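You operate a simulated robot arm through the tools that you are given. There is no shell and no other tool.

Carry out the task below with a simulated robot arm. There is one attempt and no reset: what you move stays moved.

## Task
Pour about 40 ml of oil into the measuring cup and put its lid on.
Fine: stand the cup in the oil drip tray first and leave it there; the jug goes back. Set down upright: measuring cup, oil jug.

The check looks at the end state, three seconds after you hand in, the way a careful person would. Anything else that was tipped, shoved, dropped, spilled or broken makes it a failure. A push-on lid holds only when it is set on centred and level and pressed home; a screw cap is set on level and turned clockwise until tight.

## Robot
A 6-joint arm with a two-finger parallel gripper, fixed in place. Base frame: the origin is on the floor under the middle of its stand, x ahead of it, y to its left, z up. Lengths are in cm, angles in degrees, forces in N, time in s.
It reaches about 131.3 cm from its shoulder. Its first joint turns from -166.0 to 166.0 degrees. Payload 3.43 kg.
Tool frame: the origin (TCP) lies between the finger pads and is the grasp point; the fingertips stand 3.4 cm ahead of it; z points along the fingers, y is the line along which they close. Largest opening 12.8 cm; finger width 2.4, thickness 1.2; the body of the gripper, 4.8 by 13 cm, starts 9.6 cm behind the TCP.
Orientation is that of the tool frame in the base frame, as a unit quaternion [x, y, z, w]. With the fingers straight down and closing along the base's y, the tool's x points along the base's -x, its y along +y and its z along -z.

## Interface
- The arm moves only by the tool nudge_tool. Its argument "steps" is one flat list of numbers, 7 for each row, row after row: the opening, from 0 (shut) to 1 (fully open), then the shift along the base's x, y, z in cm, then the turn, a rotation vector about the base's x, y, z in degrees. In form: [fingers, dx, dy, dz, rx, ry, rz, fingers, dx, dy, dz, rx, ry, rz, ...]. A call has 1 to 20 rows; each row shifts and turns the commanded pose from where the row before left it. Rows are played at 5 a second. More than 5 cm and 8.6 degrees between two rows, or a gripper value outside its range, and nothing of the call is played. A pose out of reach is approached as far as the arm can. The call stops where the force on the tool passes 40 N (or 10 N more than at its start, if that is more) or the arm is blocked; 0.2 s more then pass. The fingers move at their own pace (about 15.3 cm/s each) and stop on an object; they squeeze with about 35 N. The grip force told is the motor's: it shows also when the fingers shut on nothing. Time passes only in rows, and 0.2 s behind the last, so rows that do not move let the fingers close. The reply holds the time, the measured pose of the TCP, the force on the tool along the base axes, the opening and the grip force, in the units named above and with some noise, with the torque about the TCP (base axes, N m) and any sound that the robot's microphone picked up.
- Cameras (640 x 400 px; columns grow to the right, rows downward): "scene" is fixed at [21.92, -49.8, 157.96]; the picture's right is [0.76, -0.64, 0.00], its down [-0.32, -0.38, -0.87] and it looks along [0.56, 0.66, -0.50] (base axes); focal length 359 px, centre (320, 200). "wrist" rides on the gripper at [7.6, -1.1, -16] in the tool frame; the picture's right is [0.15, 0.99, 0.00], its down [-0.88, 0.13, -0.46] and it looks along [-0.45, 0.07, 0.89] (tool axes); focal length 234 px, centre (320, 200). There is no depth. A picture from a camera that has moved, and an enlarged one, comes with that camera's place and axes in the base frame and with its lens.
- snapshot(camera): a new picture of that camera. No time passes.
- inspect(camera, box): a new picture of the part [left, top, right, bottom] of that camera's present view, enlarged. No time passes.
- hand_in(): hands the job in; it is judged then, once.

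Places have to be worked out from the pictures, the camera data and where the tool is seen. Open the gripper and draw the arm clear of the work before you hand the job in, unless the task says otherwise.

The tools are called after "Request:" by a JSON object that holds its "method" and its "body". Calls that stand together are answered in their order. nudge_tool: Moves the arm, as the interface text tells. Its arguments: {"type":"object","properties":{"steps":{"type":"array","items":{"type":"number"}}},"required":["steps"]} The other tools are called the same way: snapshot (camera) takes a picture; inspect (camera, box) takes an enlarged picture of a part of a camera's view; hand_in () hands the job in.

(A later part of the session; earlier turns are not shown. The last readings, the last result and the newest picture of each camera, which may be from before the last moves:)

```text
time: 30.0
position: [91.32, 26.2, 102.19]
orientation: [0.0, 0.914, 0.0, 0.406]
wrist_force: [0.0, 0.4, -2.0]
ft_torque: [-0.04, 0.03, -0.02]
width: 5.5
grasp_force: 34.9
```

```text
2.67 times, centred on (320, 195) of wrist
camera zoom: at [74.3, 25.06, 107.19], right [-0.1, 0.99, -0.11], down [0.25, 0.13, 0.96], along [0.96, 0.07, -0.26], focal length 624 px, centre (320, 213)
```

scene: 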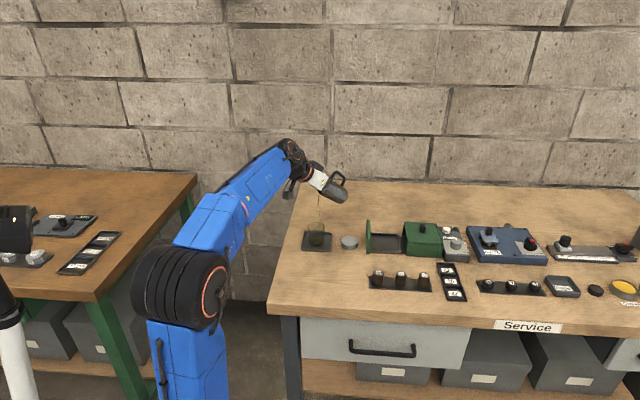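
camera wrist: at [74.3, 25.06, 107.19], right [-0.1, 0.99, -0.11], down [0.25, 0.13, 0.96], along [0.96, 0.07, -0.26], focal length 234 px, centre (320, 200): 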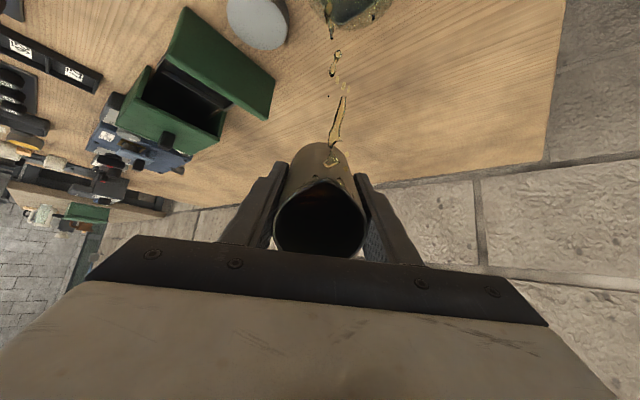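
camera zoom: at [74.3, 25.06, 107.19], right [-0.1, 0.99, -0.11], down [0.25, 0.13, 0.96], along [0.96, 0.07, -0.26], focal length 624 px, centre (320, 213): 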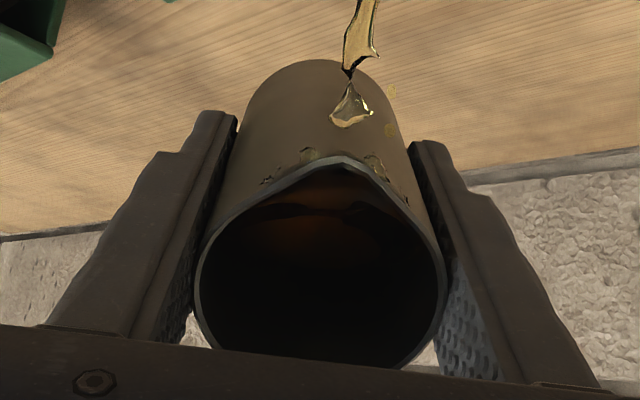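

The stream is falling into the cup. I look at the level inside the cup and for any spill around it.

Request:
{"method": "inspect", "body": {"camera": "scene", "box": [300, 215, 345, 255]}}

Request:
{"method": "inspect", "body": {"camera": "scene", "box": [315, 165, 365, 225]}}

```text
10.00 times, centred on (322, 235) of scene
camera zoom: at [21.92, -49.8, 157.96], right [0.76, -0.64, 0.0], down [-0.32, -0.38, -0.87], along [0.56, 0.66, -0.5], focal length 3590 px, centre (295, -150)
```

zoom: 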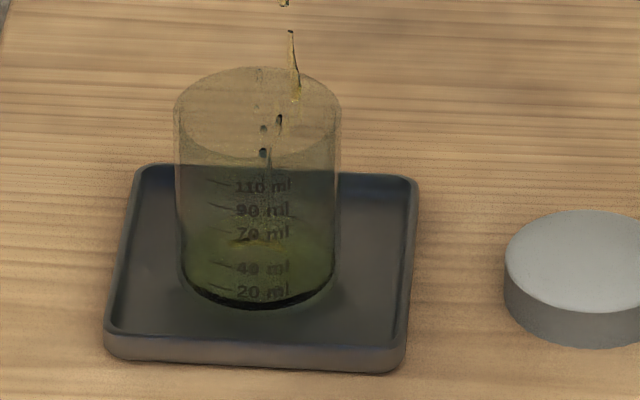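

```text
6.67 times, centred on (340, 195) of scene
camera zoom: at [21.92, -49.8, 157.96], right [0.76, -0.64, 0.0], down [-0.32, -0.38, -0.87], along [0.56, 0.66, -0.5], focal length 2393 px, centre (187, 233)
```

zoom: 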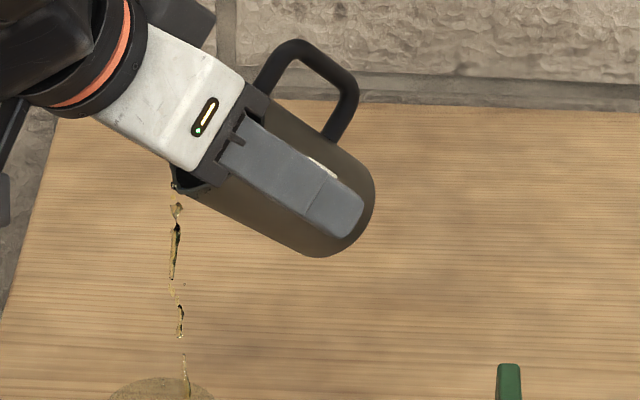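

There's already roughly 20 ml in the cup and the stream looks thin and broken (possibly slosh from the tilt motion). I hold still for a moment and look again.

Request:
{"method": "nudge_tool", "body": {"steps": [0, 0, 0, 0, 0, 0, 0]}}

Request:
{"method": "inspect", "body": {"camera": "scene", "box": [300, 215, 345, 255]}}

Request:
{"method": "inspect", "body": {"camera": "scene", "box": [315, 165, 365, 225]}}

Request:
{"method": "inspect", "body": {"camera": "wrist", "box": [260, 120, 380, 270]}}

```text
time: 30.4
position: [91.47, 26.14, 102.12]
orientation: [0.0, 0.914, 0.0, 0.407]
wrist_force: [0.5, -1.0, -3.0]
ft_torque: [0.02, 0.07, -0.03]
width: 5.5
grasp_force: 35.4
```

```text
10.00 times, centred on (322, 235) of scene
camera zoom: at [21.92, -49.8, 157.96], right [0.76, -0.64, 0.0], down [-0.32, -0.38, -0.87], along [0.56, 0.66, -0.5], focal length 3590 px, centre (295, -150)
```

zoom: 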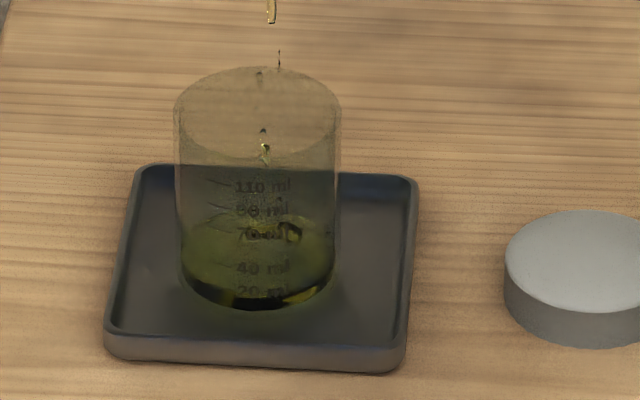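

```text
6.67 times, centred on (340, 195) of scene
camera zoom: at [21.92, -49.8, 157.96], right [0.76, -0.64, 0.0], down [-0.32, -0.38, -0.87], along [0.56, 0.66, -0.5], focal length 2393 px, centre (187, 233)
```

zoom: 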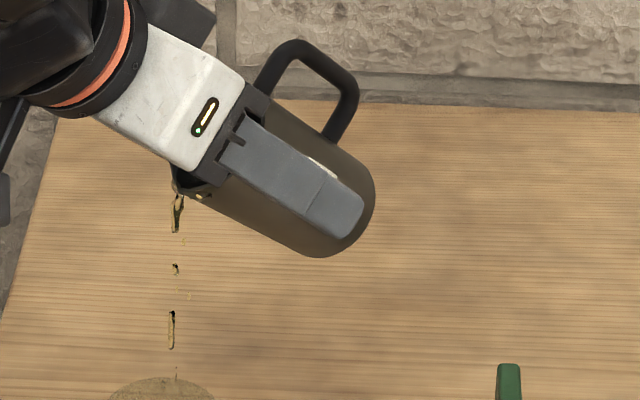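

```text
2.67 times, centred on (320, 195) of wrist
camera zoom: at [74.31, 25.06, 107.19], right [-0.1, 0.99, -0.11], down [0.25, 0.13, 0.96], along [0.96, 0.07, -0.26], focal length 624 px, centre (320, 213)
```

zoom: 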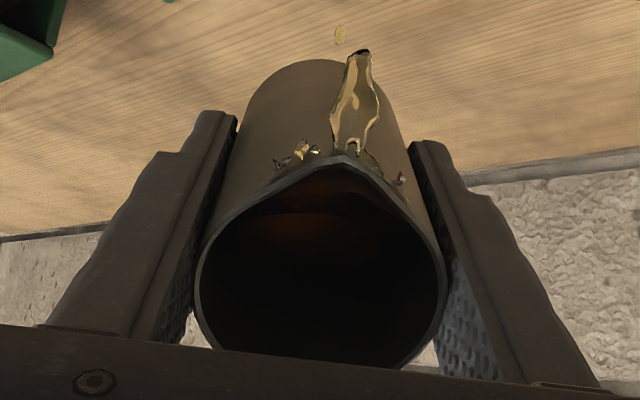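

The cup holds about 25–28 ml and a trickle continues into it. I lower the jug 6 cm straight down so the oil falls a shorter way, keeping the tilt.

Request:
{"method": "nudge_tool", "body": {"steps": [0, 0, 0, -1.5, 0, 0, 0, 0, 0, 0, -2, 0, 0, 0, 0, 0, 0, -1.5, 0, 0, 0, 0, 0, 0, -1, 0, 0, 0]}}

Request:
{"method": "inspect", "body": {"camera": "scene", "box": [295, 190, 350, 255]}}

Request:
{"method": "inspect", "body": {"camera": "wrist", "box": [240, 0, 400, 270]}}

```text
time: 31.4
position: [91.31, 26.23, 96.07]
orientation: [0.0, 0.914, 0.0, 0.407]
wrist_force: [0.3, 0.4, -2.6]
ft_torque: [0.02, 0.05, -0.01]
width: 5.48
grasp_force: 34.9
```

```text
6.15 times, centred on (322, 222) of scene
camera zoom: at [21.92, -49.8, 157.96], right [0.76, -0.64, 0.0], down [-0.32, -0.38, -0.87], along [0.56, 0.66, -0.5], focal length 2209 px, centre (305, 62)
```

zoom: 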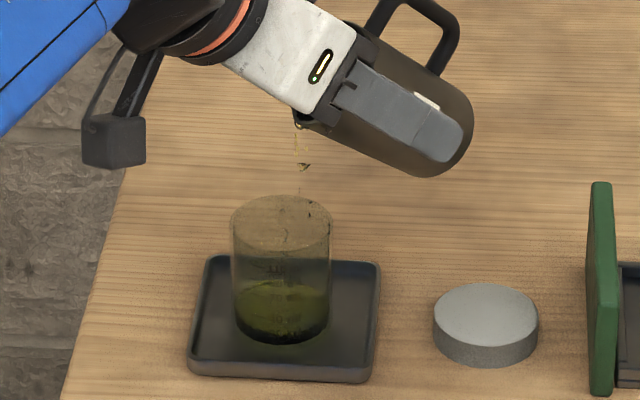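

```text
1.48 times, centred on (320, 135) of wrist
camera zoom: at [74.28, 25.06, 101.14], right [-0.1, 0.99, -0.11], down [0.25, 0.13, 0.96], along [0.96, 0.07, -0.26], focal length 347 px, centre (320, 296)
```

zoom: 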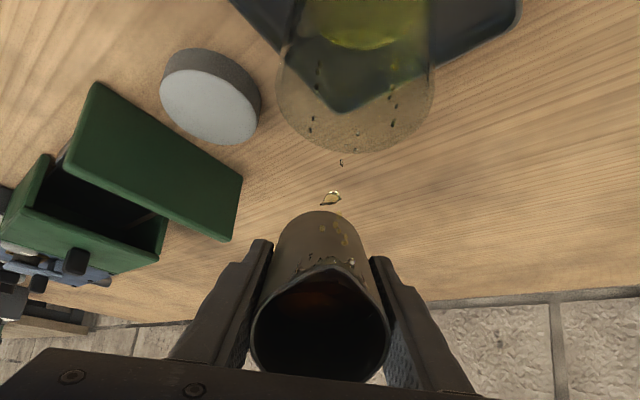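

The flow has nearly stopped, with only drips. I read the cup's level closely.

Request:
{"method": "inspect", "body": {"camera": "scene", "box": [305, 222, 340, 252]}}

Request:
{"method": "inspect", "body": {"camera": "wrist", "box": [280, 0, 400, 70]}}

Request:
{"method": "inspect", "body": {"camera": "wrist", "box": [270, 140, 380, 260]}}

```text
13.33 times, centred on (322, 237) of scene
camera zoom: at [21.92, -49.8, 157.96], right [0.76, -0.64, 0.0], down [-0.32, -0.38, -0.87], along [0.56, 0.66, -0.5], focal length 4787 px, centre (287, -293)
```

zoom: 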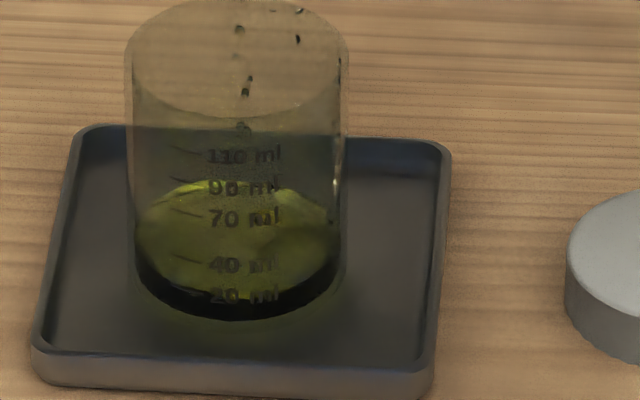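

```text
5.33 times, centred on (340, 35) of wrist
camera zoom: at [74.28, 25.06, 101.14], right [-0.1, 0.99, -0.11], down [0.25, 0.13, 0.96], along [0.96, 0.07, -0.26], focal length 1249 px, centre (213, 1080)
```

zoom: 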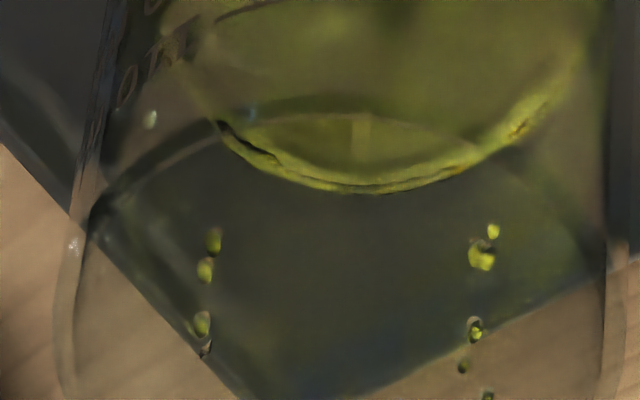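

```text
3.33 times, centred on (325, 200) of wrist
camera zoom: at [74.28, 25.06, 101.14], right [-0.1, 0.99, -0.11], down [0.25, 0.13, 0.96], along [0.96, 0.07, -0.26], focal length 781 px, centre (303, 200)
```

zoom: 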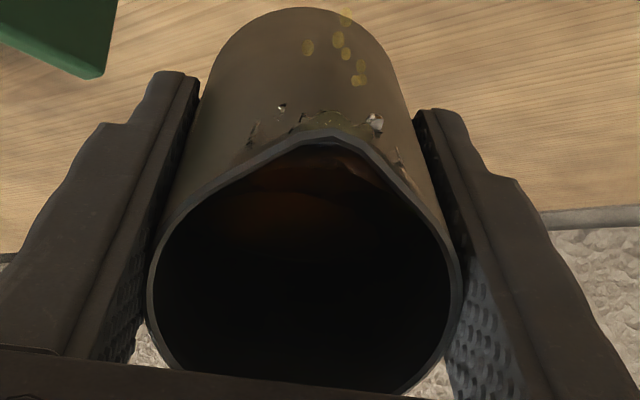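

The level seems to be a bit above the 20 ml mark. I zoom in further on the scale to be sure.

Request:
{"method": "inspect", "body": {"camera": "scene", "box": [312, 234, 332, 248]}}

```text
16.00 times, centred on (322, 241) of scene
camera zoom: at [21.92, -49.8, 157.96], right [0.76, -0.64, 0.0], down [-0.32, -0.38, -0.87], along [0.56, 0.66, -0.5], focal length 5744 px, centre (288, -456)
```

zoom: 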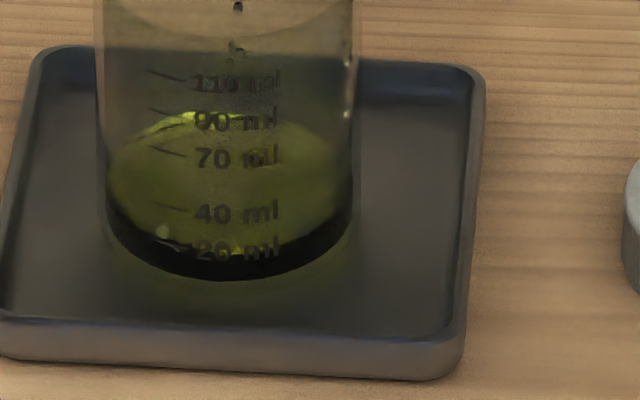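

The level reads about 20 ml; the early flow was slosh from tilting too quickly. I now tilt slowly (about 1.5–2° per row) to 64°, keeping the lip over the cup and lowering it slightly.

Request:
{"method": "nudge_tool", "body": {"steps": [0, 0, 0, -0.1, 0, -1, 0, 0, 0, 0, -0.1, 0, -1.5, 0, 0, -0.02, 0, -0.15, 0, -1.5, 0, 0, -0.02, 0, -0.15, 0, -1.5, 0, 0, -0.02, 0, -0.15, 0, -1.5, 0, 0, -0.02, 0, -0.1, 0, -1, 0, 0, 0, 0, 0, 0, 0, 0]}}

Request:
{"method": "inspect", "body": {"camera": "scene", "box": [295, 190, 350, 255]}}

Request:
{"method": "inspect", "body": {"camera": "wrist", "box": [240, 0, 400, 270]}}

```text
time: 33.0
position: [91.3, 26.22, 95.29]
orientation: [0.0, 0.883, 0.0, 0.469]
wrist_force: [0.1, -0.5, -1.8]
ft_torque: [0.01, 0.03, -0.01]
width: 5.48
grasp_force: 35.1
```

```text
6.15 times, centred on (322, 222) of scene
camera zoom: at [21.92, -49.8, 157.96], right [0.76, -0.64, 0.0], down [-0.32, -0.38, -0.87], along [0.56, 0.66, -0.5], focal length 2209 px, centre (305, 62)
```

zoom: 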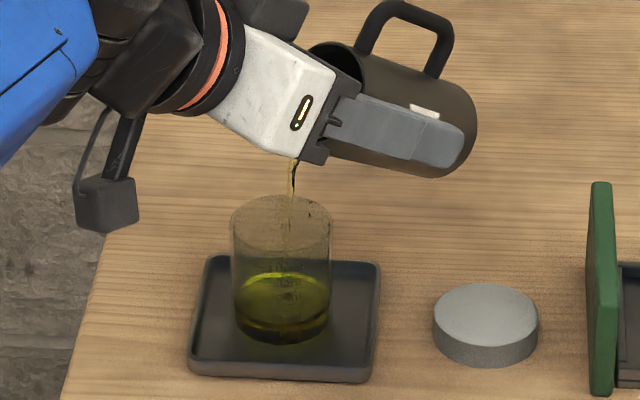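

```text
1.48 times, centred on (320, 135) of wrist
camera zoom: at [73.66, 25.06, 98.03], right [-0.08, 0.99, -0.12], down [0.11, 0.13, 0.98], along [0.99, 0.07, -0.12], focal length 347 px, centre (320, 296)
```

zoom: 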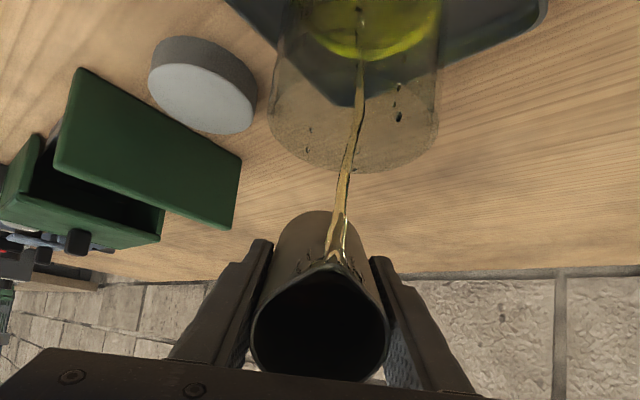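

A clean stream is now flowing into the cup. I check the level at once to decide when to stop.

Request:
{"method": "inspect", "body": {"camera": "scene", "box": [312, 234, 332, 248]}}

Request:
{"method": "inspect", "body": {"camera": "wrist", "box": [270, 140, 380, 260]}}

```text
16.00 times, centred on (322, 241) of scene
camera zoom: at [21.92, -49.8, 157.96], right [0.76, -0.64, 0.0], down [-0.32, -0.38, -0.87], along [0.56, 0.66, -0.5], focal length 5744 px, centre (288, -456)
```

zoom: 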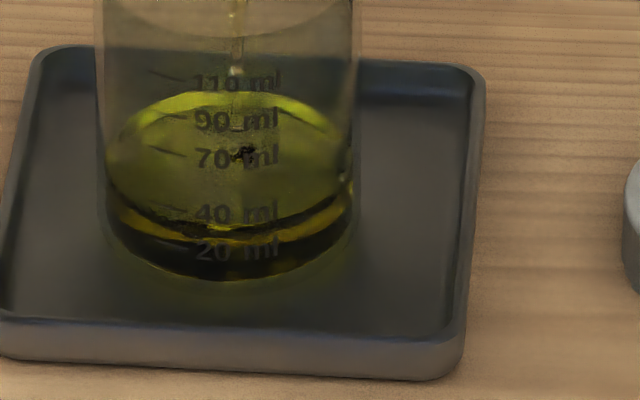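

```text
3.33 times, centred on (325, 200) of wrist
camera zoom: at [73.66, 25.06, 98.03], right [-0.08, 0.99, -0.12], down [0.11, 0.13, 0.98], along [0.99, 0.07, -0.12], focal length 781 px, centre (303, 200)
```

zoom: 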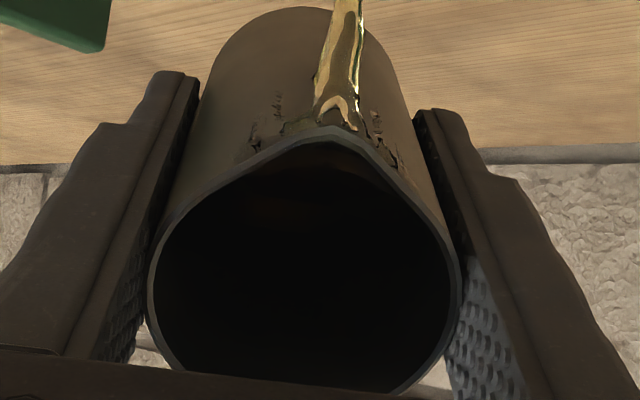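

The level reads about 30 ml with the stream still running. I hold for one row (0.4 s) and check again.

Request:
{"method": "nudge_tool", "body": {"steps": [0, 0, 0, 0, 0, 0, 0]}}

Request:
{"method": "inspect", "body": {"camera": "scene", "box": [312, 234, 332, 248]}}

Request:
{"method": "inspect", "body": {"camera": "wrist", "box": [240, 0, 400, 270]}}

```text
time: 33.4
position: [91.19, 26.24, 95.31]
orientation: [0.0, 0.883, 0.001, 0.469]
wrist_force: [-0.1, -0.6, -2.8]
ft_torque: [0.01, 0.04, 0.01]
width: 5.47
grasp_force: 35.0
```

```text
16.00 times, centred on (322, 241) of scene
camera zoom: at [21.92, -49.8, 157.96], right [0.76, -0.64, 0.0], down [-0.32, -0.38, -0.87], along [0.56, 0.66, -0.5], focal length 5744 px, centre (288, -456)
```

zoom: 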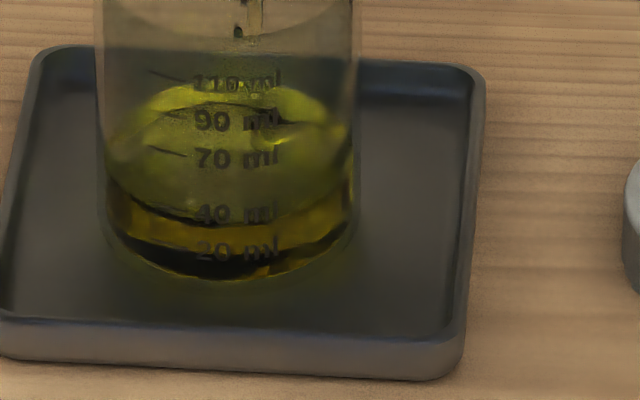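

```text
1.48 times, centred on (320, 135) of wrist
camera zoom: at [73.66, 25.06, 98.03], right [-0.08, 0.99, -0.12], down [0.11, 0.13, 0.98], along [0.99, 0.07, -0.12], focal length 347 px, centre (320, 296)
```

zoom: 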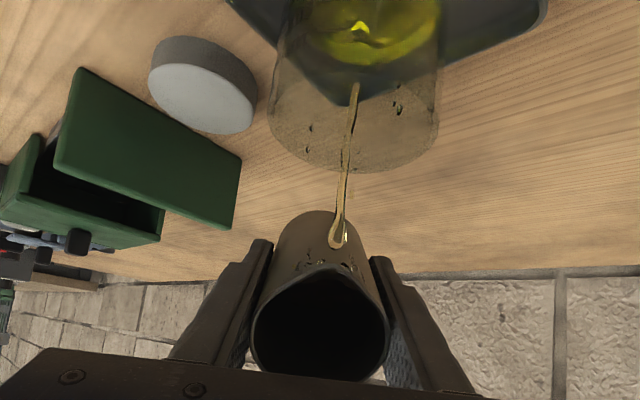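

The level is around 35 ml and the stream has just detached from the lip. I hold one more row and re-read.

Request:
{"method": "nudge_tool", "body": {"steps": [0, 0, 0, 0, 0, 0, 0]}}

Request:
{"method": "inspect", "body": {"camera": "scene", "box": [312, 234, 332, 248]}}

Request:
{"method": "inspect", "body": {"camera": "wrist", "box": [240, 0, 400, 270]}}

```text
time: 33.8
position: [91.24, 26.3, 95.27]
orientation: [0.0, 0.883, 0.0, 0.469]
wrist_force: [0.4, 0.4, -2.5]
ft_torque: [-0.05, 0.04, -0.02]
width: 5.44
grasp_force: 35.4
```

```text
16.00 times, centred on (322, 241) of scene
camera zoom: at [21.92, -49.8, 157.96], right [0.76, -0.64, 0.0], down [-0.32, -0.38, -0.87], along [0.56, 0.66, -0.5], focal length 5744 px, centre (288, -456)
```

zoom: 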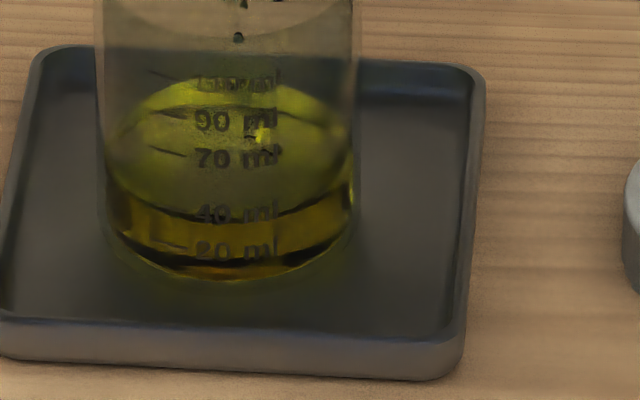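

```text
1.48 times, centred on (320, 135) of wrist
camera zoom: at [73.66, 25.06, 98.04], right [-0.08, 0.99, -0.12], down [0.11, 0.13, 0.98], along [0.99, 0.07, -0.12], focal length 347 px, centre (320, 296)
```

zoom: 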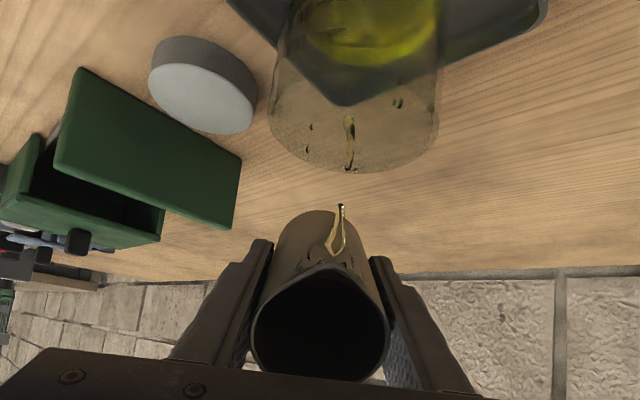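

The level is at about 37–38 ml with drips still falling. One more short hold, then I check again before tilting back.

Request:
{"method": "nudge_tool", "body": {"steps": [0, 0, 0, 0, 0, 0, 0, 0, 0, 0, 0, 0, 0, 0]}}

Request:
{"method": "inspect", "body": {"camera": "scene", "box": [312, 234, 332, 248]}}

Request:
{"method": "inspect", "body": {"camera": "wrist", "box": [240, 0, 400, 270]}}

```text
time: 34.4
position: [91.24, 26.28, 95.45]
orientation: [0.0, 0.883, 0.0, 0.47]
wrist_force: [-0.7, -0.1, -1.7]
ft_torque: [0.0, 0.02, 0.0]
width: 5.44
grasp_force: 35.0
```

```text
16.00 times, centred on (322, 241) of scene
camera zoom: at [21.92, -49.8, 157.96], right [0.76, -0.64, 0.0], down [-0.32, -0.38, -0.87], along [0.56, 0.66, -0.5], focal length 5744 px, centre (288, -456)
```

zoom: 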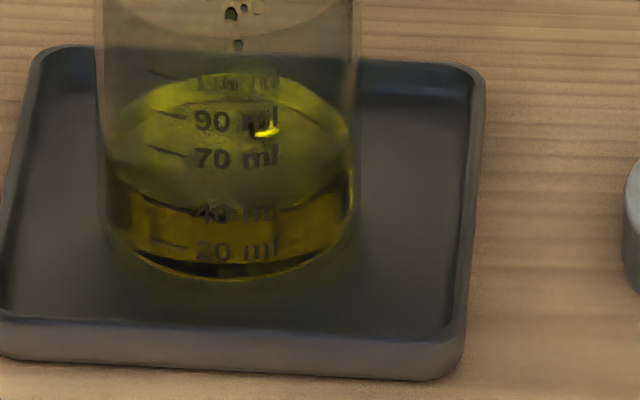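

```text
1.48 times, centred on (320, 135) of wrist
camera zoom: at [73.66, 25.06, 98.04], right [-0.08, 0.99, -0.12], down [0.11, 0.13, 0.98], along [0.99, 0.07, -0.12], focal length 347 px, centre (320, 296)
```

zoom: 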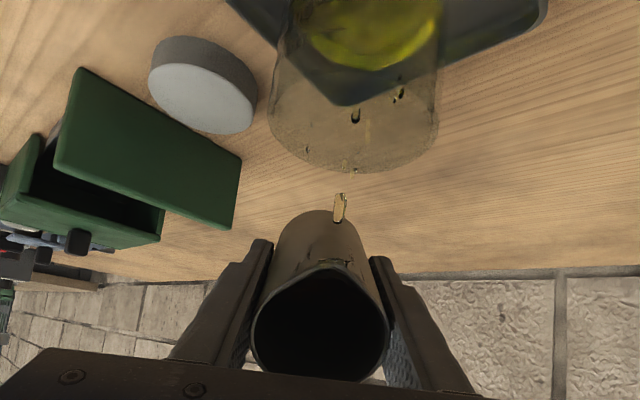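

The level now reads right about 40 ml. I tilt the jug back smoothly, keeping the lip above the cup so the last drips land inside.

Request:
{"method": "nudge_tool", "body": {"steps": [0, 0, 0, 0.2, 0, 3, 0, 0, 0, 0, 0.3, 0, 5, 0, 0, -0.05, 0, 0.4, 0, 5, 0, 0, -0.1, 0, 0.6, 0, 5, 0, 0, -0.2, 0, 0.7, 0, 5, 0, 0, -0.25, 0, 0.8, 0, 5, 0, 0, -0.3, 0, 0.8, 0, 5, 0, 0, -0.35, 0, 0.8, 0, 5, 0, 0, -0.4, 0, 0.8, 0, 5, 0, 0, -0.4, 0, 0.8, 0, 5, 0, 0, -0.45, 0, 0.6, 0, 4, 0, 0, -0.4, 0, 0.4, 0, 3, 0, 0, 0, 0, 0, 0, 1, 0, 0, 0, 0, 0, 0, 0, 0]}}

Request:
{"method": "snapshot", "body": {"camera": "scene"}}

Request:
{"method": "snapshot", "body": {"camera": "wrist"}}

Request:
{"method": "inspect", "body": {"camera": "scene", "box": [312, 234, 332, 248]}}

```text
time: 37.4
position: [88.36, 26.18, 102.75]
orientation: [0.0, 1.0, -0.001, 0.0]
wrist_force: [-0.5, -0.6, -2.5]
ft_torque: [0.0, 0.03, -0.01]
width: 5.44
grasp_force: 34.8
```

```text
taken
```

scene: 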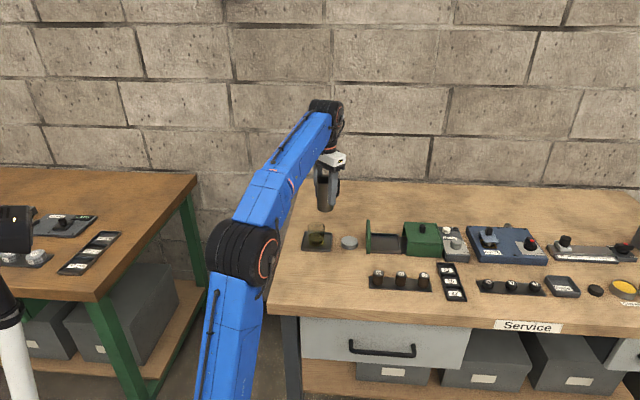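

```text
taken
camera wrist: at [80.71, 25.07, 118.59], right [-0.15, 0.99, 0.0], down [0.88, 0.13, 0.46], along [0.45, 0.07, -0.89], focal length 234 px, centre (320, 200)
```

wrist: 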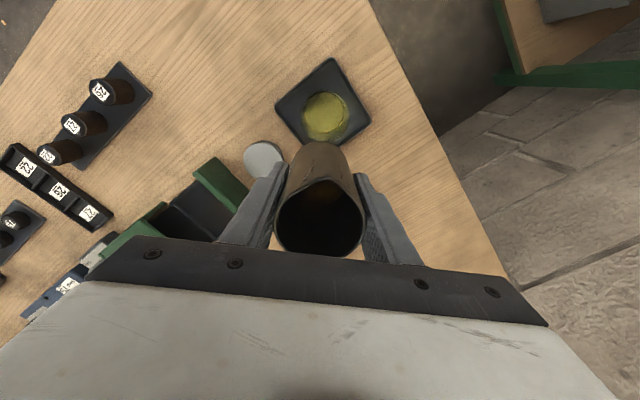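

```text
16.00 times, centred on (322, 241) of scene
camera zoom: at [21.92, -49.8, 157.96], right [0.76, -0.64, 0.0], down [-0.32, -0.38, -0.87], along [0.56, 0.66, -0.5], focal length 5744 px, centre (288, -456)
```

zoom: 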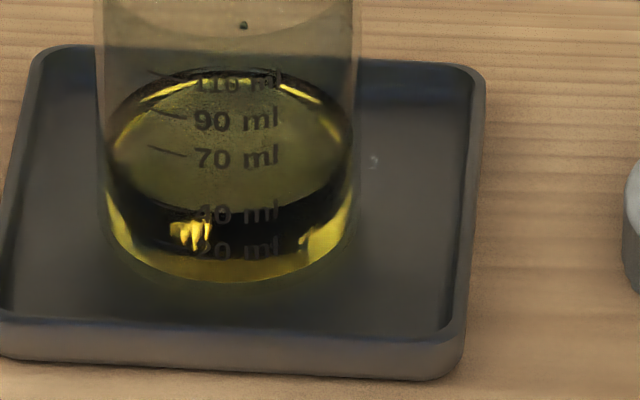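

The surface is calm and the level sits on the 40 ml mark. I check the jug's lip for hanging drops and the surroundings for spills before carrying it back.

Request:
{"method": "inspect", "body": {"camera": "wrist", "box": [270, 130, 380, 260]}}

Request:
{"method": "inspect", "body": {"camera": "scene", "box": [290, 150, 390, 260]}}

Request:
{"method": "inspect", "body": {"camera": "wrist", "box": [230, 20, 430, 160]}}

```text
3.08 times, centred on (325, 195) of wrist
camera zoom: at [80.71, 25.07, 118.59], right [-0.15, 0.99, 0.0], down [0.88, 0.13, 0.46], along [0.45, 0.07, -0.89], focal length 720 px, centre (305, 215)
```

zoom: 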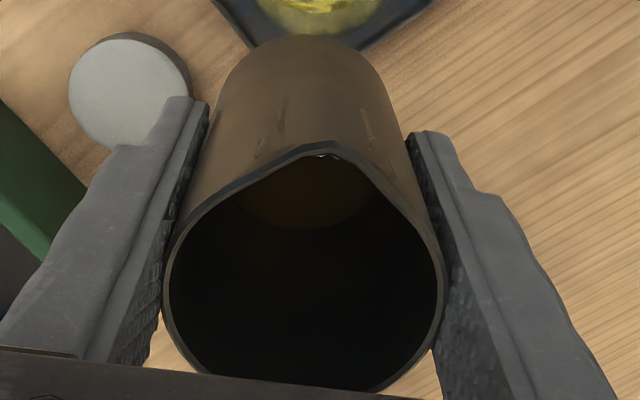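

```text
3.64 times, centred on (340, 205) of scene
camera zoom: at [21.92, -49.8, 157.96], right [0.76, -0.64, 0.0], down [-0.32, -0.38, -0.87], along [0.56, 0.66, -0.5], focal length 1306 px, centre (247, 182)
```

zoom: 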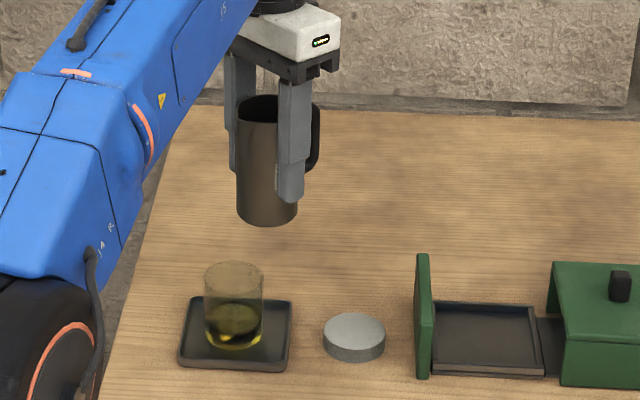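

```text
2.86 times, centred on (330, 90) of wrist
camera zoom: at [80.71, 25.07, 118.59], right [-0.15, 0.99, 0.0], down [0.88, 0.13, 0.46], along [0.45, 0.07, -0.89], focal length 669 px, centre (291, 514)
```

zoom: 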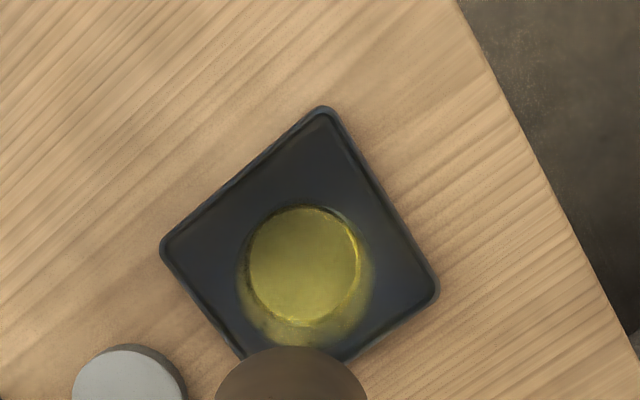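

All clean: no oil on the bench, and only a tiny bead at the lip. I wait a second over the cup for the last drop, then carry the jug back to above its original place, undoing the yaw.

Request:
{"method": "nudge_tool", "body": {"steps": [0, 0, 0, 0, 0, 0, 0, 0, 0, 0, 0, 0, 0, 0, 0, 0, 0, 0, 0, 0, 0, 0, 0, 0, 0, 0, 0, 0, 0, -1.0, -0.7, 0, 0, 0, -3, 0, -1.9, -1.3, 0, 0, 0, -5, 0, -2.0, -1.4, 0, 0, 0, -5.5, 0, -2.0, -1.4, 0, 0, 0, -5.5, 0, -2.0, -1.4, 0, 0, 0, -5.5, 0, -2.0, -1.4, 0, 0, 0, -5.5, 0, -2.0, -1.35, 0, 0, 0, -5.5, 0, -1.9, -1.3, 0, 0, 0, -5, 0, -1.2, -0.8, 0, 0, 0, -3, 0, -0.52, -0.3, 0, 0, 0, -1.5, 0, 0, 0, 0, 0, 0, 0]}}

Request:
{"method": "snapshot", "body": {"camera": "scene"}}

Request:
{"method": "snapshot", "body": {"camera": "wrist"}}

```text
time: 40.6
position: [71.94, 14.77, 102.49]
orientation: [0.384, 0.923, 0.0, 0.0]
wrist_force: [0.1, -0.8, -2.7]
ft_torque: [-0.01, 0.03, 0.01]
width: 5.48
grasp_force: 35.4
```

```text
taken
```

scene: 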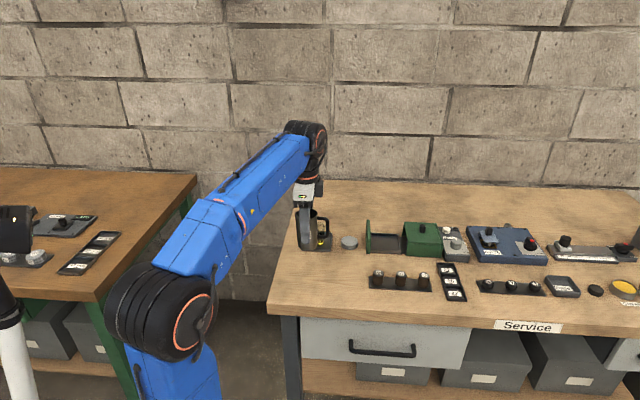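

```text
taken
camera wrist: at [65.58, 19.4, 118.57], right [0.6, 0.8, 0.0], down [0.71, -0.53, 0.46], along [0.37, -0.27, -0.89], focal length 234 px, centre (320, 200)
```

wrist: 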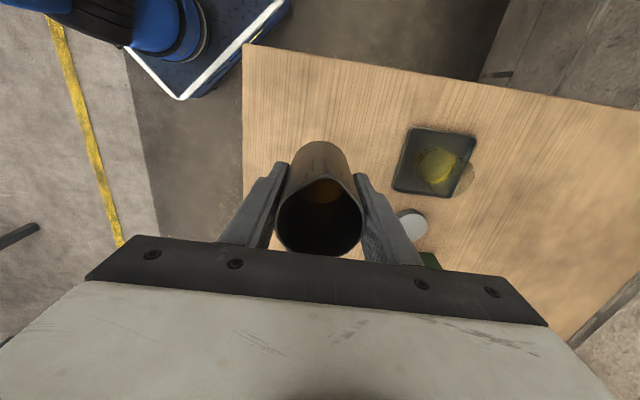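

The jug is back above its old place, upright. I lower it most of the way, slowing toward the bench.

Request:
{"method": "nudge_tool", "body": {"steps": [0, 0, 0, -2, 0, 0, 0, 0, 0, 0, -3, 0, 0, 0, 0, 0, 0, -3, 0, 0, 0, 0, 0, 0, -2.5, 0, 0, 0, 0, 0, 0, -1.2, 0, 0, 0, 0, 0, 0, -0.7, 0, 0, 0, 0, 0, 0, -0.3, 0, 0, 0, 0, 0, 0, 0, 0, 0, 0]}}

Request:
{"method": "nudge_tool", "body": {"steps": [0, 0, 0, -0.12, 0, 0, 0, 0, 0, 0, 0, 0, 0, 0]}}

Request:
{"method": "nudge_tool", "body": {"steps": [0, 0, 0, -0.1, 0, 0, 0, 0, 0, 0, 0, 0, 0, 0]}}

```text
time: 42.4
position: [71.7, 14.79, 90.03]
orientation: [0.383, 0.924, 0.001, 0.0]
wrist_force: [3.1, 1.8, 22.5]
ft_torque: [-0.26, 0.08, 0.06]
width: 5.46
grasp_force: 35.2
```

```text
time: 43.0
position: [71.77, 14.8, 89.98]
orientation: [0.382, 0.924, 0.001, 0.001]
wrist_force: [3.1, 1.2, 38.0]
ft_torque: [-0.33, 0.11, 0.01]
width: 5.47
grasp_force: 34.8
```

```text
time: 43.4
position: [71.84, 14.76, 89.96]
orientation: [0.383, 0.924, 0.001, 0.001]
wrist_force: [-5.3, -1.3, 13.9]
ft_torque: [-0.28, 0.56, -0.02]
width: 5.45
grasp_force: 35.1
stopped in row 2: the force on the tool passed its limit at 50 N (the readings are from after the stop); the commanded pose is now the measured one
```

Contact came earlier than expected (the jug had settled about 0.4 cm lower in the grip), so I pressed a bit hard. I check that the jug stands flat before releasing.

Request:
{"method": "snapshot", "body": {"camera": "wrist"}}

Request:
{"method": "inspect", "body": {"camera": "scene", "box": [280, 210, 360, 290]}}

```text
taken
camera wrist: at [65.46, 19.35, 105.89], right [0.6, 0.8, 0.0], down [0.71, -0.53, 0.46], along [0.37, -0.27, -0.89], focal length 234 px, centre (320, 200)
```

wrist: 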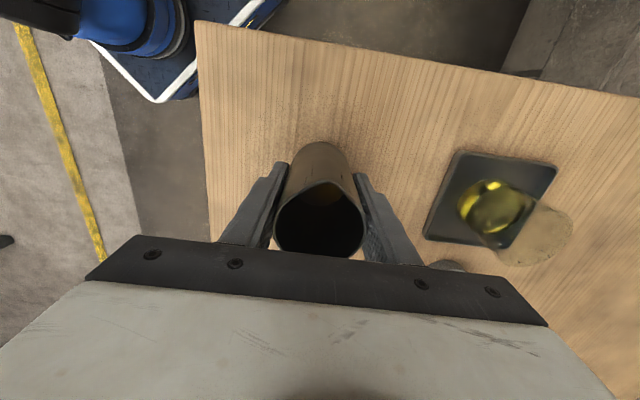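

```text
5.00 times, centred on (320, 250) of scene
camera zoom: at [21.92, -49.8, 157.96], right [0.76, -0.64, 0.0], down [-0.32, -0.38, -0.87], along [0.56, 0.66, -0.5], focal length 1795 px, centre (320, -50)
```

zoom: 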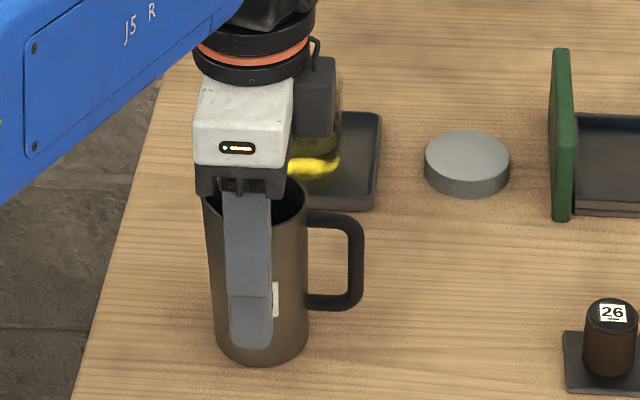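

The jug looks upright on the bench. I relieve the load slightly, then open the fingers gently.

Request:
{"method": "nudge_tool", "body": {"steps": [0, 0, 0, 0.06, 0, 0, 0, 0, 0, 0, 0, 0, 0, 0]}}

Request:
{"method": "inspect", "body": {"camera": "wrist", "box": [250, 130, 400, 265]}}

```text
time: 44.0
position: [71.73, 14.77, 90.02]
orientation: [0.382, 0.924, 0.001, 0.001]
wrist_force: [-4.2, -2.1, 8.9]
ft_torque: [-0.28, 0.45, -0.03]
width: 5.46
grasp_force: 35.5
```

```text
2.96 times, centred on (325, 198) of wrist
camera zoom: at [65.52, 19.36, 105.9], right [0.6, 0.8, 0.0], down [0.71, -0.53, 0.46], along [0.37, -0.27, -0.89], focal length 694 px, centre (305, 207)
```

zoom: 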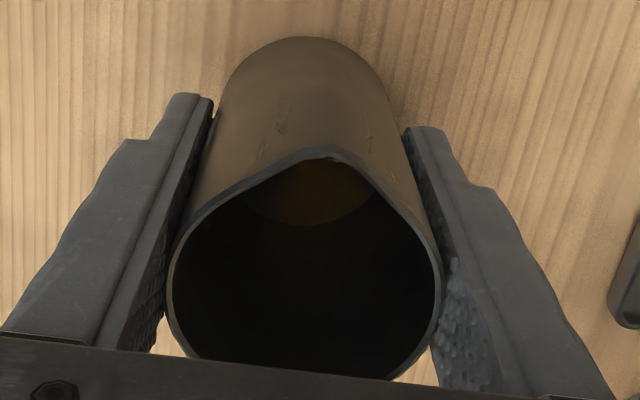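

The load is light now. I open in small increments so the jug stays put.

Request:
{"method": "nudge_tool", "body": {"steps": [0.435, 0, 0, 0, 0, 0, 0, 0.45, 0, 0, 0, 0, 0, 0, 0.48, 0, 0, 0, 0, 0, 0, 0.55, 0, 0, 0, 0, 0, 0, 0.64, 0, 0, 0, 0, 0, 0, 0.64, 0, 0, 0, 0, 0, 0]}}

Request:
{"method": "inspect", "body": {"camera": "wrist", "box": [250, 130, 400, 265]}}

Request:
{"method": "inspect", "body": {"camera": "scene", "box": [280, 210, 360, 290]}}

```text
time: 45.4
position: [71.89, 14.8, 89.83]
orientation: [0.383, 0.924, 0.0, 0.001]
wrist_force: [-0.3, -0.3, -0.5]
ft_torque: [-0.01, 0.03, 0.01]
width: 8.17
grasp_force: 0.0
```

```text
2.96 times, centred on (325, 198) of wrist
camera zoom: at [65.55, 19.37, 105.87], right [0.6, 0.8, 0.0], down [0.71, -0.53, 0.46], along [0.37, -0.27, -0.89], focal length 694 px, centre (305, 207)
```

zoom: 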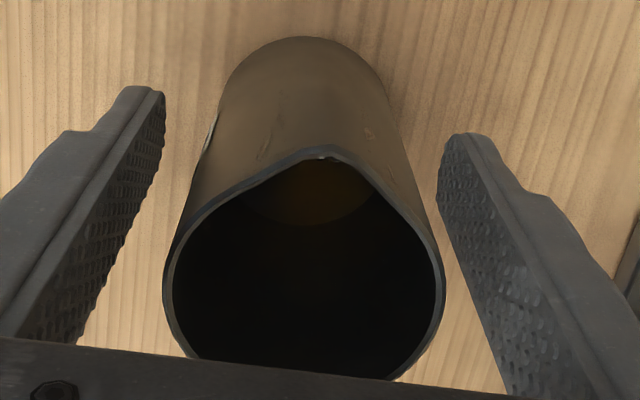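

```text
5.00 times, centred on (320, 250) of scene
camera zoom: at [21.92, -49.8, 157.96], right [0.76, -0.64, 0.0], down [-0.32, -0.38, -0.87], along [0.56, 0.66, -0.5], focal length 1795 px, centre (320, -50)
```

zoom: 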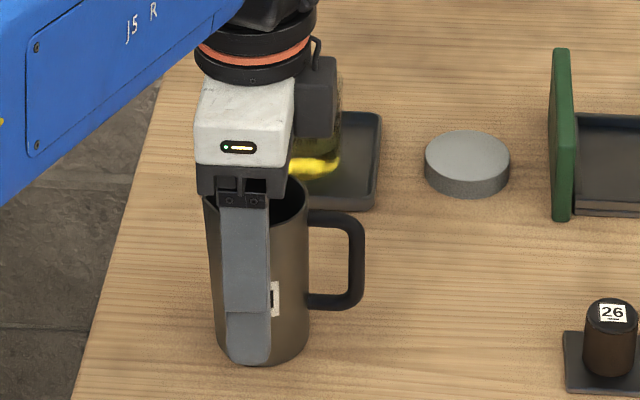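

The jug stands upright and free at its original place. I rise clear and move above the lid near (92.1, 18.35), keeping the same yaw.

Request:
{"method": "nudge_tool", "body": {"steps": [0.64, 0, 0, 1.5, 0, 0, 0, 0.64, 0, 0, 3.5, 0, 0, 0, 0.64, 0, 0, 4.5, 0, 0, 0, 0.64, 0, 0, 4.5, 0, 0, 0, 0.64, 3.4, 0.6, 0, 0, 0, 0, 0.64, 3.4, 0.6, 0, 0, 0, 0, 0.64, 3.4, 0.6, 0, 0, 0, 0, 0.64, 3.4, 0.6, 0, 0, 0, 0, 0.64, 3.4, 0.6, 0, 0, 0, 0, 0.64, 3.3, 0.55, 0, 0, 0, 0, 0.64, 0, 0, 0, 0, 0, 0]}}

Request:
{"method": "snapshot", "body": {"camera": "wrist"}}

Request:
{"method": "snapshot", "body": {"camera": "scene"}}

```text
time: 47.8
position: [92.03, 18.18, 103.75]
orientation: [0.383, 0.924, 0.001, 0.001]
wrist_force: [0.6, 0.2, -0.2]
ft_torque: [-0.02, 0.03, -0.02]
width: 8.2
grasp_force: 0.1
```

```text
taken
camera wrist: at [85.8, 22.78, 119.83], right [0.6, 0.8, 0.0], down [0.71, -0.53, 0.46], along [0.37, -0.27, -0.89], focal length 234 px, centre (320, 200)
```

wrist: 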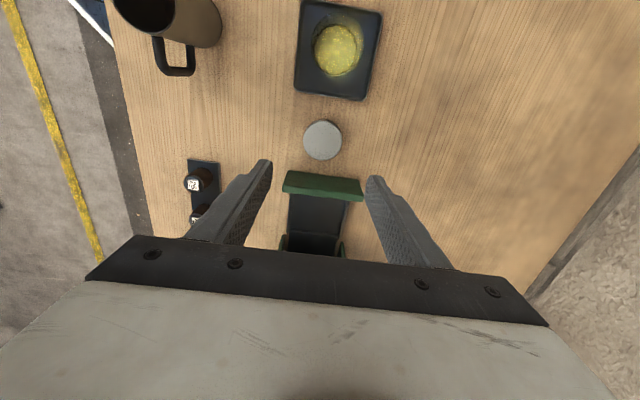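

```text
taken
```

scene: 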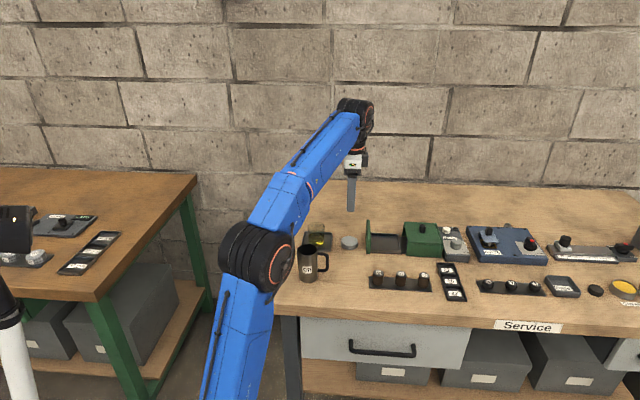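

The lid, cup and panel are all visible from above. I enlarge for a precise lid centre and to verify the panel's clearance.

Request:
{"method": "inspect", "body": {"camera": "wrist", "box": [260, 90, 390, 220]}}

Request:
{"method": "inspect", "body": {"camera": "wrist", "box": [280, 0, 400, 110]}}

Request:
{"method": "inspect", "body": {"camera": "scene", "box": [285, 215, 365, 290]}}

```text
3.08 times, centred on (325, 155) of wrist
camera zoom: at [85.8, 22.78, 119.83], right [0.6, 0.8, 0.0], down [0.71, -0.53, 0.46], along [0.37, -0.27, -0.89], focal length 720 px, centre (305, 338)
```

zoom: 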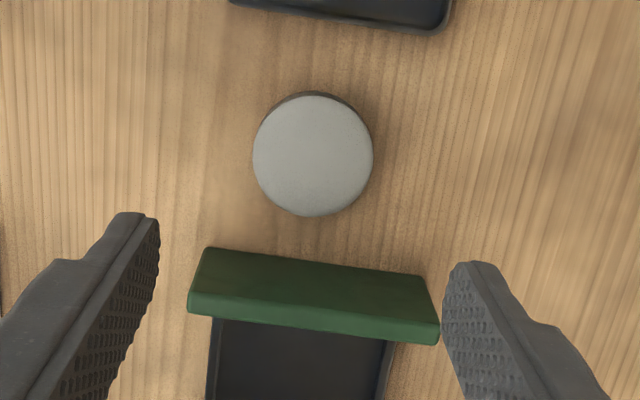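

```text
3.64 times, centred on (340, 55) of wrist
camera zoom: at [85.8, 22.78, 119.83], right [0.6, 0.8, 0.0], down [0.71, -0.53, 0.46], along [0.37, -0.27, -0.89], focal length 852 px, centre (247, 727)
```

zoom: 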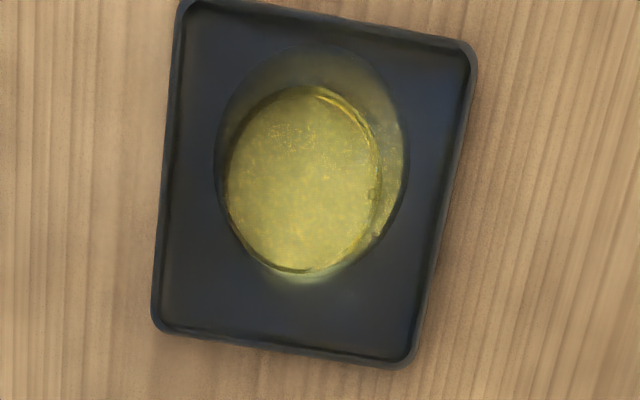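

```text
5.33 times, centred on (325, 252) of scene
camera zoom: at [21.92, -49.8, 157.96], right [0.76, -0.64, 0.0], down [-0.32, -0.38, -0.87], along [0.56, 0.66, -0.5], focal length 1915 px, centre (293, -80)
```

zoom: 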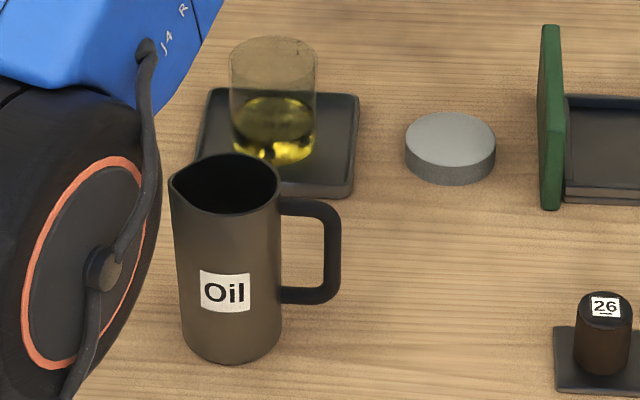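

The lid centre is at about (92.35, 18.43), a few mm from the TCP; the panel is more than 4 cm from the finger paths. The jug is upright. I shift and descend around the lid to z ≈ 88.2.

Request:
{"method": "nudge_tool", "body": {"steps": [0.64, 0.32, 0.25, -4, 0, 0, 0, 0.64, 0, 0, -4, 0, 0, 0, 0.64, 0, 0, -3.5, 0, 0, 0, 0.64, 0, 0, -2.3, 0, 0, 0, 0.64, 0, 0, -1.2, 0, 0, 0, 0.64, 0, 0, -0.5, 0, 0, 0, 0.64, 0, 0, 0, 0, 0, 0]}}

Request:
{"method": "snapshot", "body": {"camera": "wrist"}}

Request:
{"method": "inspect", "body": {"camera": "scene", "box": [320, 190, 410, 265]}}

```text
time: 49.4
position: [92.33, 18.62, 88.38]
orientation: [0.382, 0.924, 0.0, 0.001]
wrist_force: [0.8, 0.1, -0.4]
ft_torque: [0.01, 0.03, -0.01]
width: 8.19
grasp_force: 0.1
```

```text
taken
camera wrist: at [86.14, 23.16, 104.37], right [0.6, 0.8, 0.0], down [0.71, -0.53, 0.46], along [0.37, -0.27, -0.89], focal length 234 px, centre (320, 200)
```

wrist: 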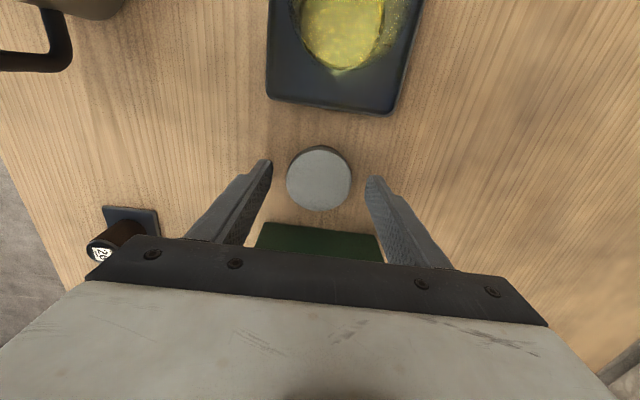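

```text
5.33 times, centred on (365, 228) of scene
camera zoom: at [21.92, -49.8, 157.96], right [0.76, -0.64, 0.0], down [-0.32, -0.38, -0.87], along [0.56, 0.66, -0.5], focal length 1915 px, centre (80, 53)
```

zoom: 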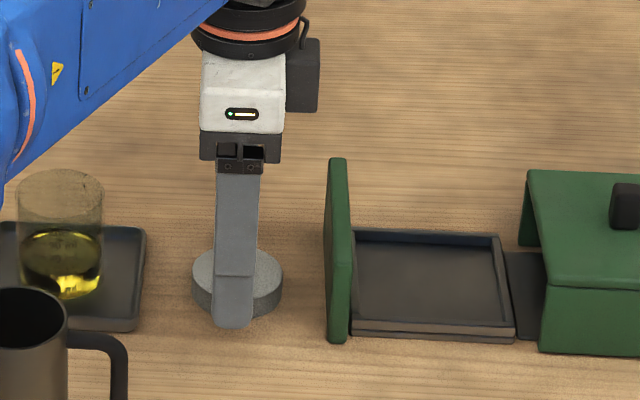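

The fingers straddle the lid at z = 88.4. I zoom to verify its centring before closing.

Request:
{"method": "inspect", "body": {"camera": "wrist", "box": [270, 130, 370, 230]}}

```text
4.00 times, centred on (320, 180) of wrist
camera zoom: at [86.14, 23.16, 104.37], right [0.6, 0.8, 0.0], down [0.71, -0.53, 0.46], along [0.37, -0.27, -0.89], focal length 937 px, centre (320, 280)
```

zoom: 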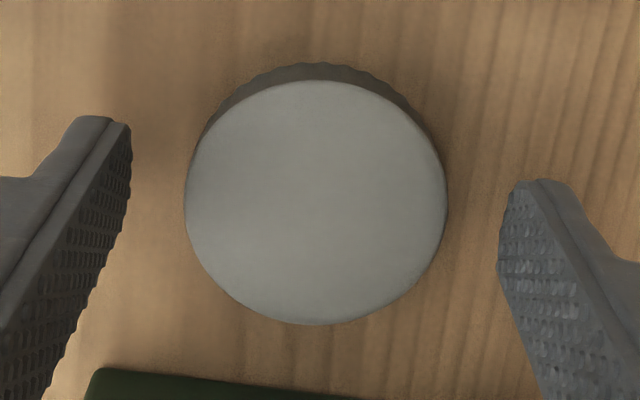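

The lid's edge looks slightly scalloped, so I check whether it's a screw cap: I zoom in on lid side and cup rim for knurling or threads.

Request:
{"method": "inspect", "body": {"camera": "scene", "box": [335, 228, 365, 256]}}

Request:
{"method": "inspect", "body": {"camera": "scene", "box": [305, 215, 340, 240]}}

Request:
{"method": "inspect", "body": {"camera": "wrist", "box": [290, 130, 350, 180]}}

Request:
{"method": "inspect", "body": {"camera": "wrist", "box": [260, 0, 430, 110]}}

```text
14.29 times, centred on (350, 242) of scene
camera zoom: at [21.92, -49.8, 157.96], right [0.76, -0.64, 0.0], down [-0.32, -0.38, -0.87], along [0.56, 0.66, -0.5], focal length 5129 px, centre (-109, -400)
```

zoom: 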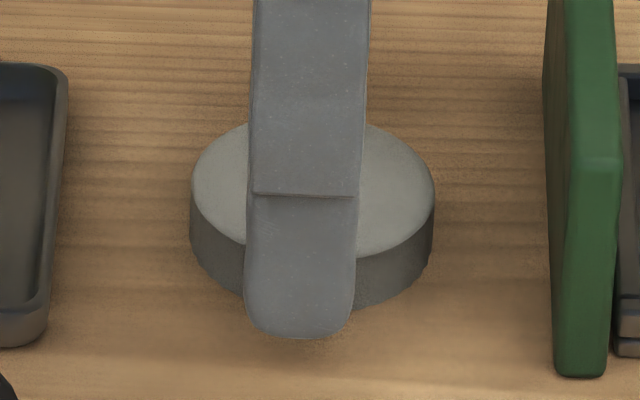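

```text
16.00 times, centred on (322, 228) of scene
camera zoom: at [21.92, -49.8, 157.96], right [0.76, -0.64, 0.0], down [-0.32, -0.38, -0.87], along [0.56, 0.66, -0.5], focal length 5744 px, centre (280, -240)
```

zoom: 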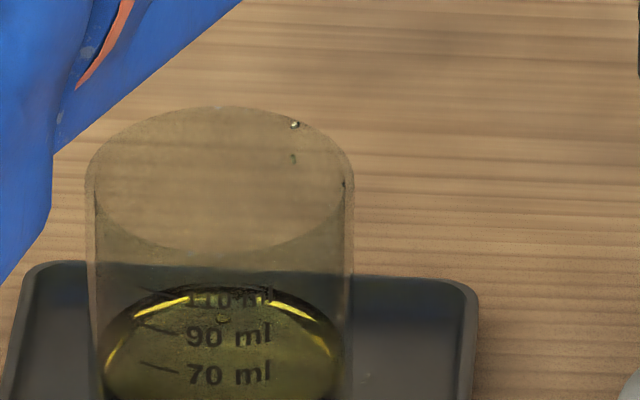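

```text
8.00 times, centred on (320, 155) of wrist
camera zoom: at [86.14, 23.16, 104.37], right [0.6, 0.8, 0.0], down [0.71, -0.53, 0.46], along [0.37, -0.27, -0.89], focal length 1873 px, centre (320, 560)
```

zoom: 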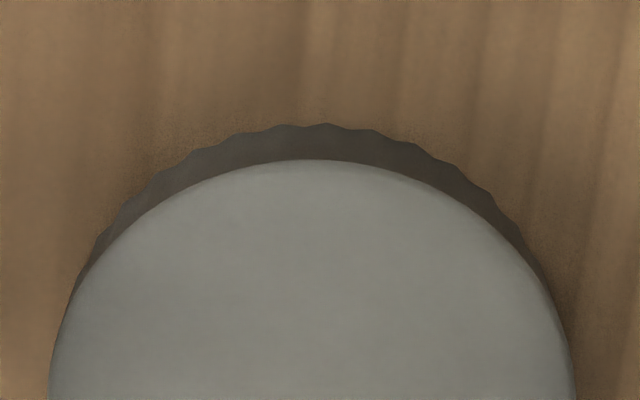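

```text
3.64 times, centred on (345, 55) of wrist
camera zoom: at [86.14, 23.16, 104.37], right [0.6, 0.8, 0.0], down [0.71, -0.53, 0.46], along [0.37, -0.27, -0.89], focal length 852 px, centre (229, 727)
```

zoom: 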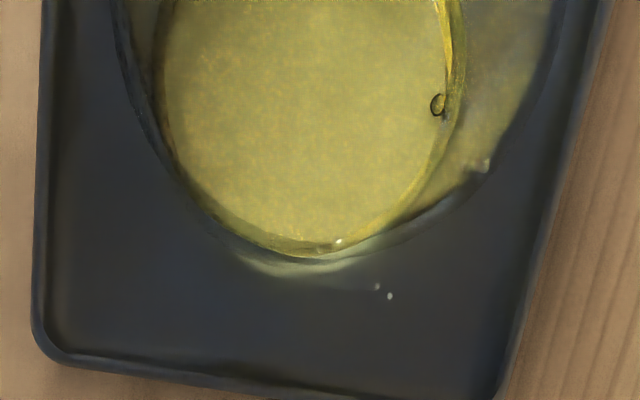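

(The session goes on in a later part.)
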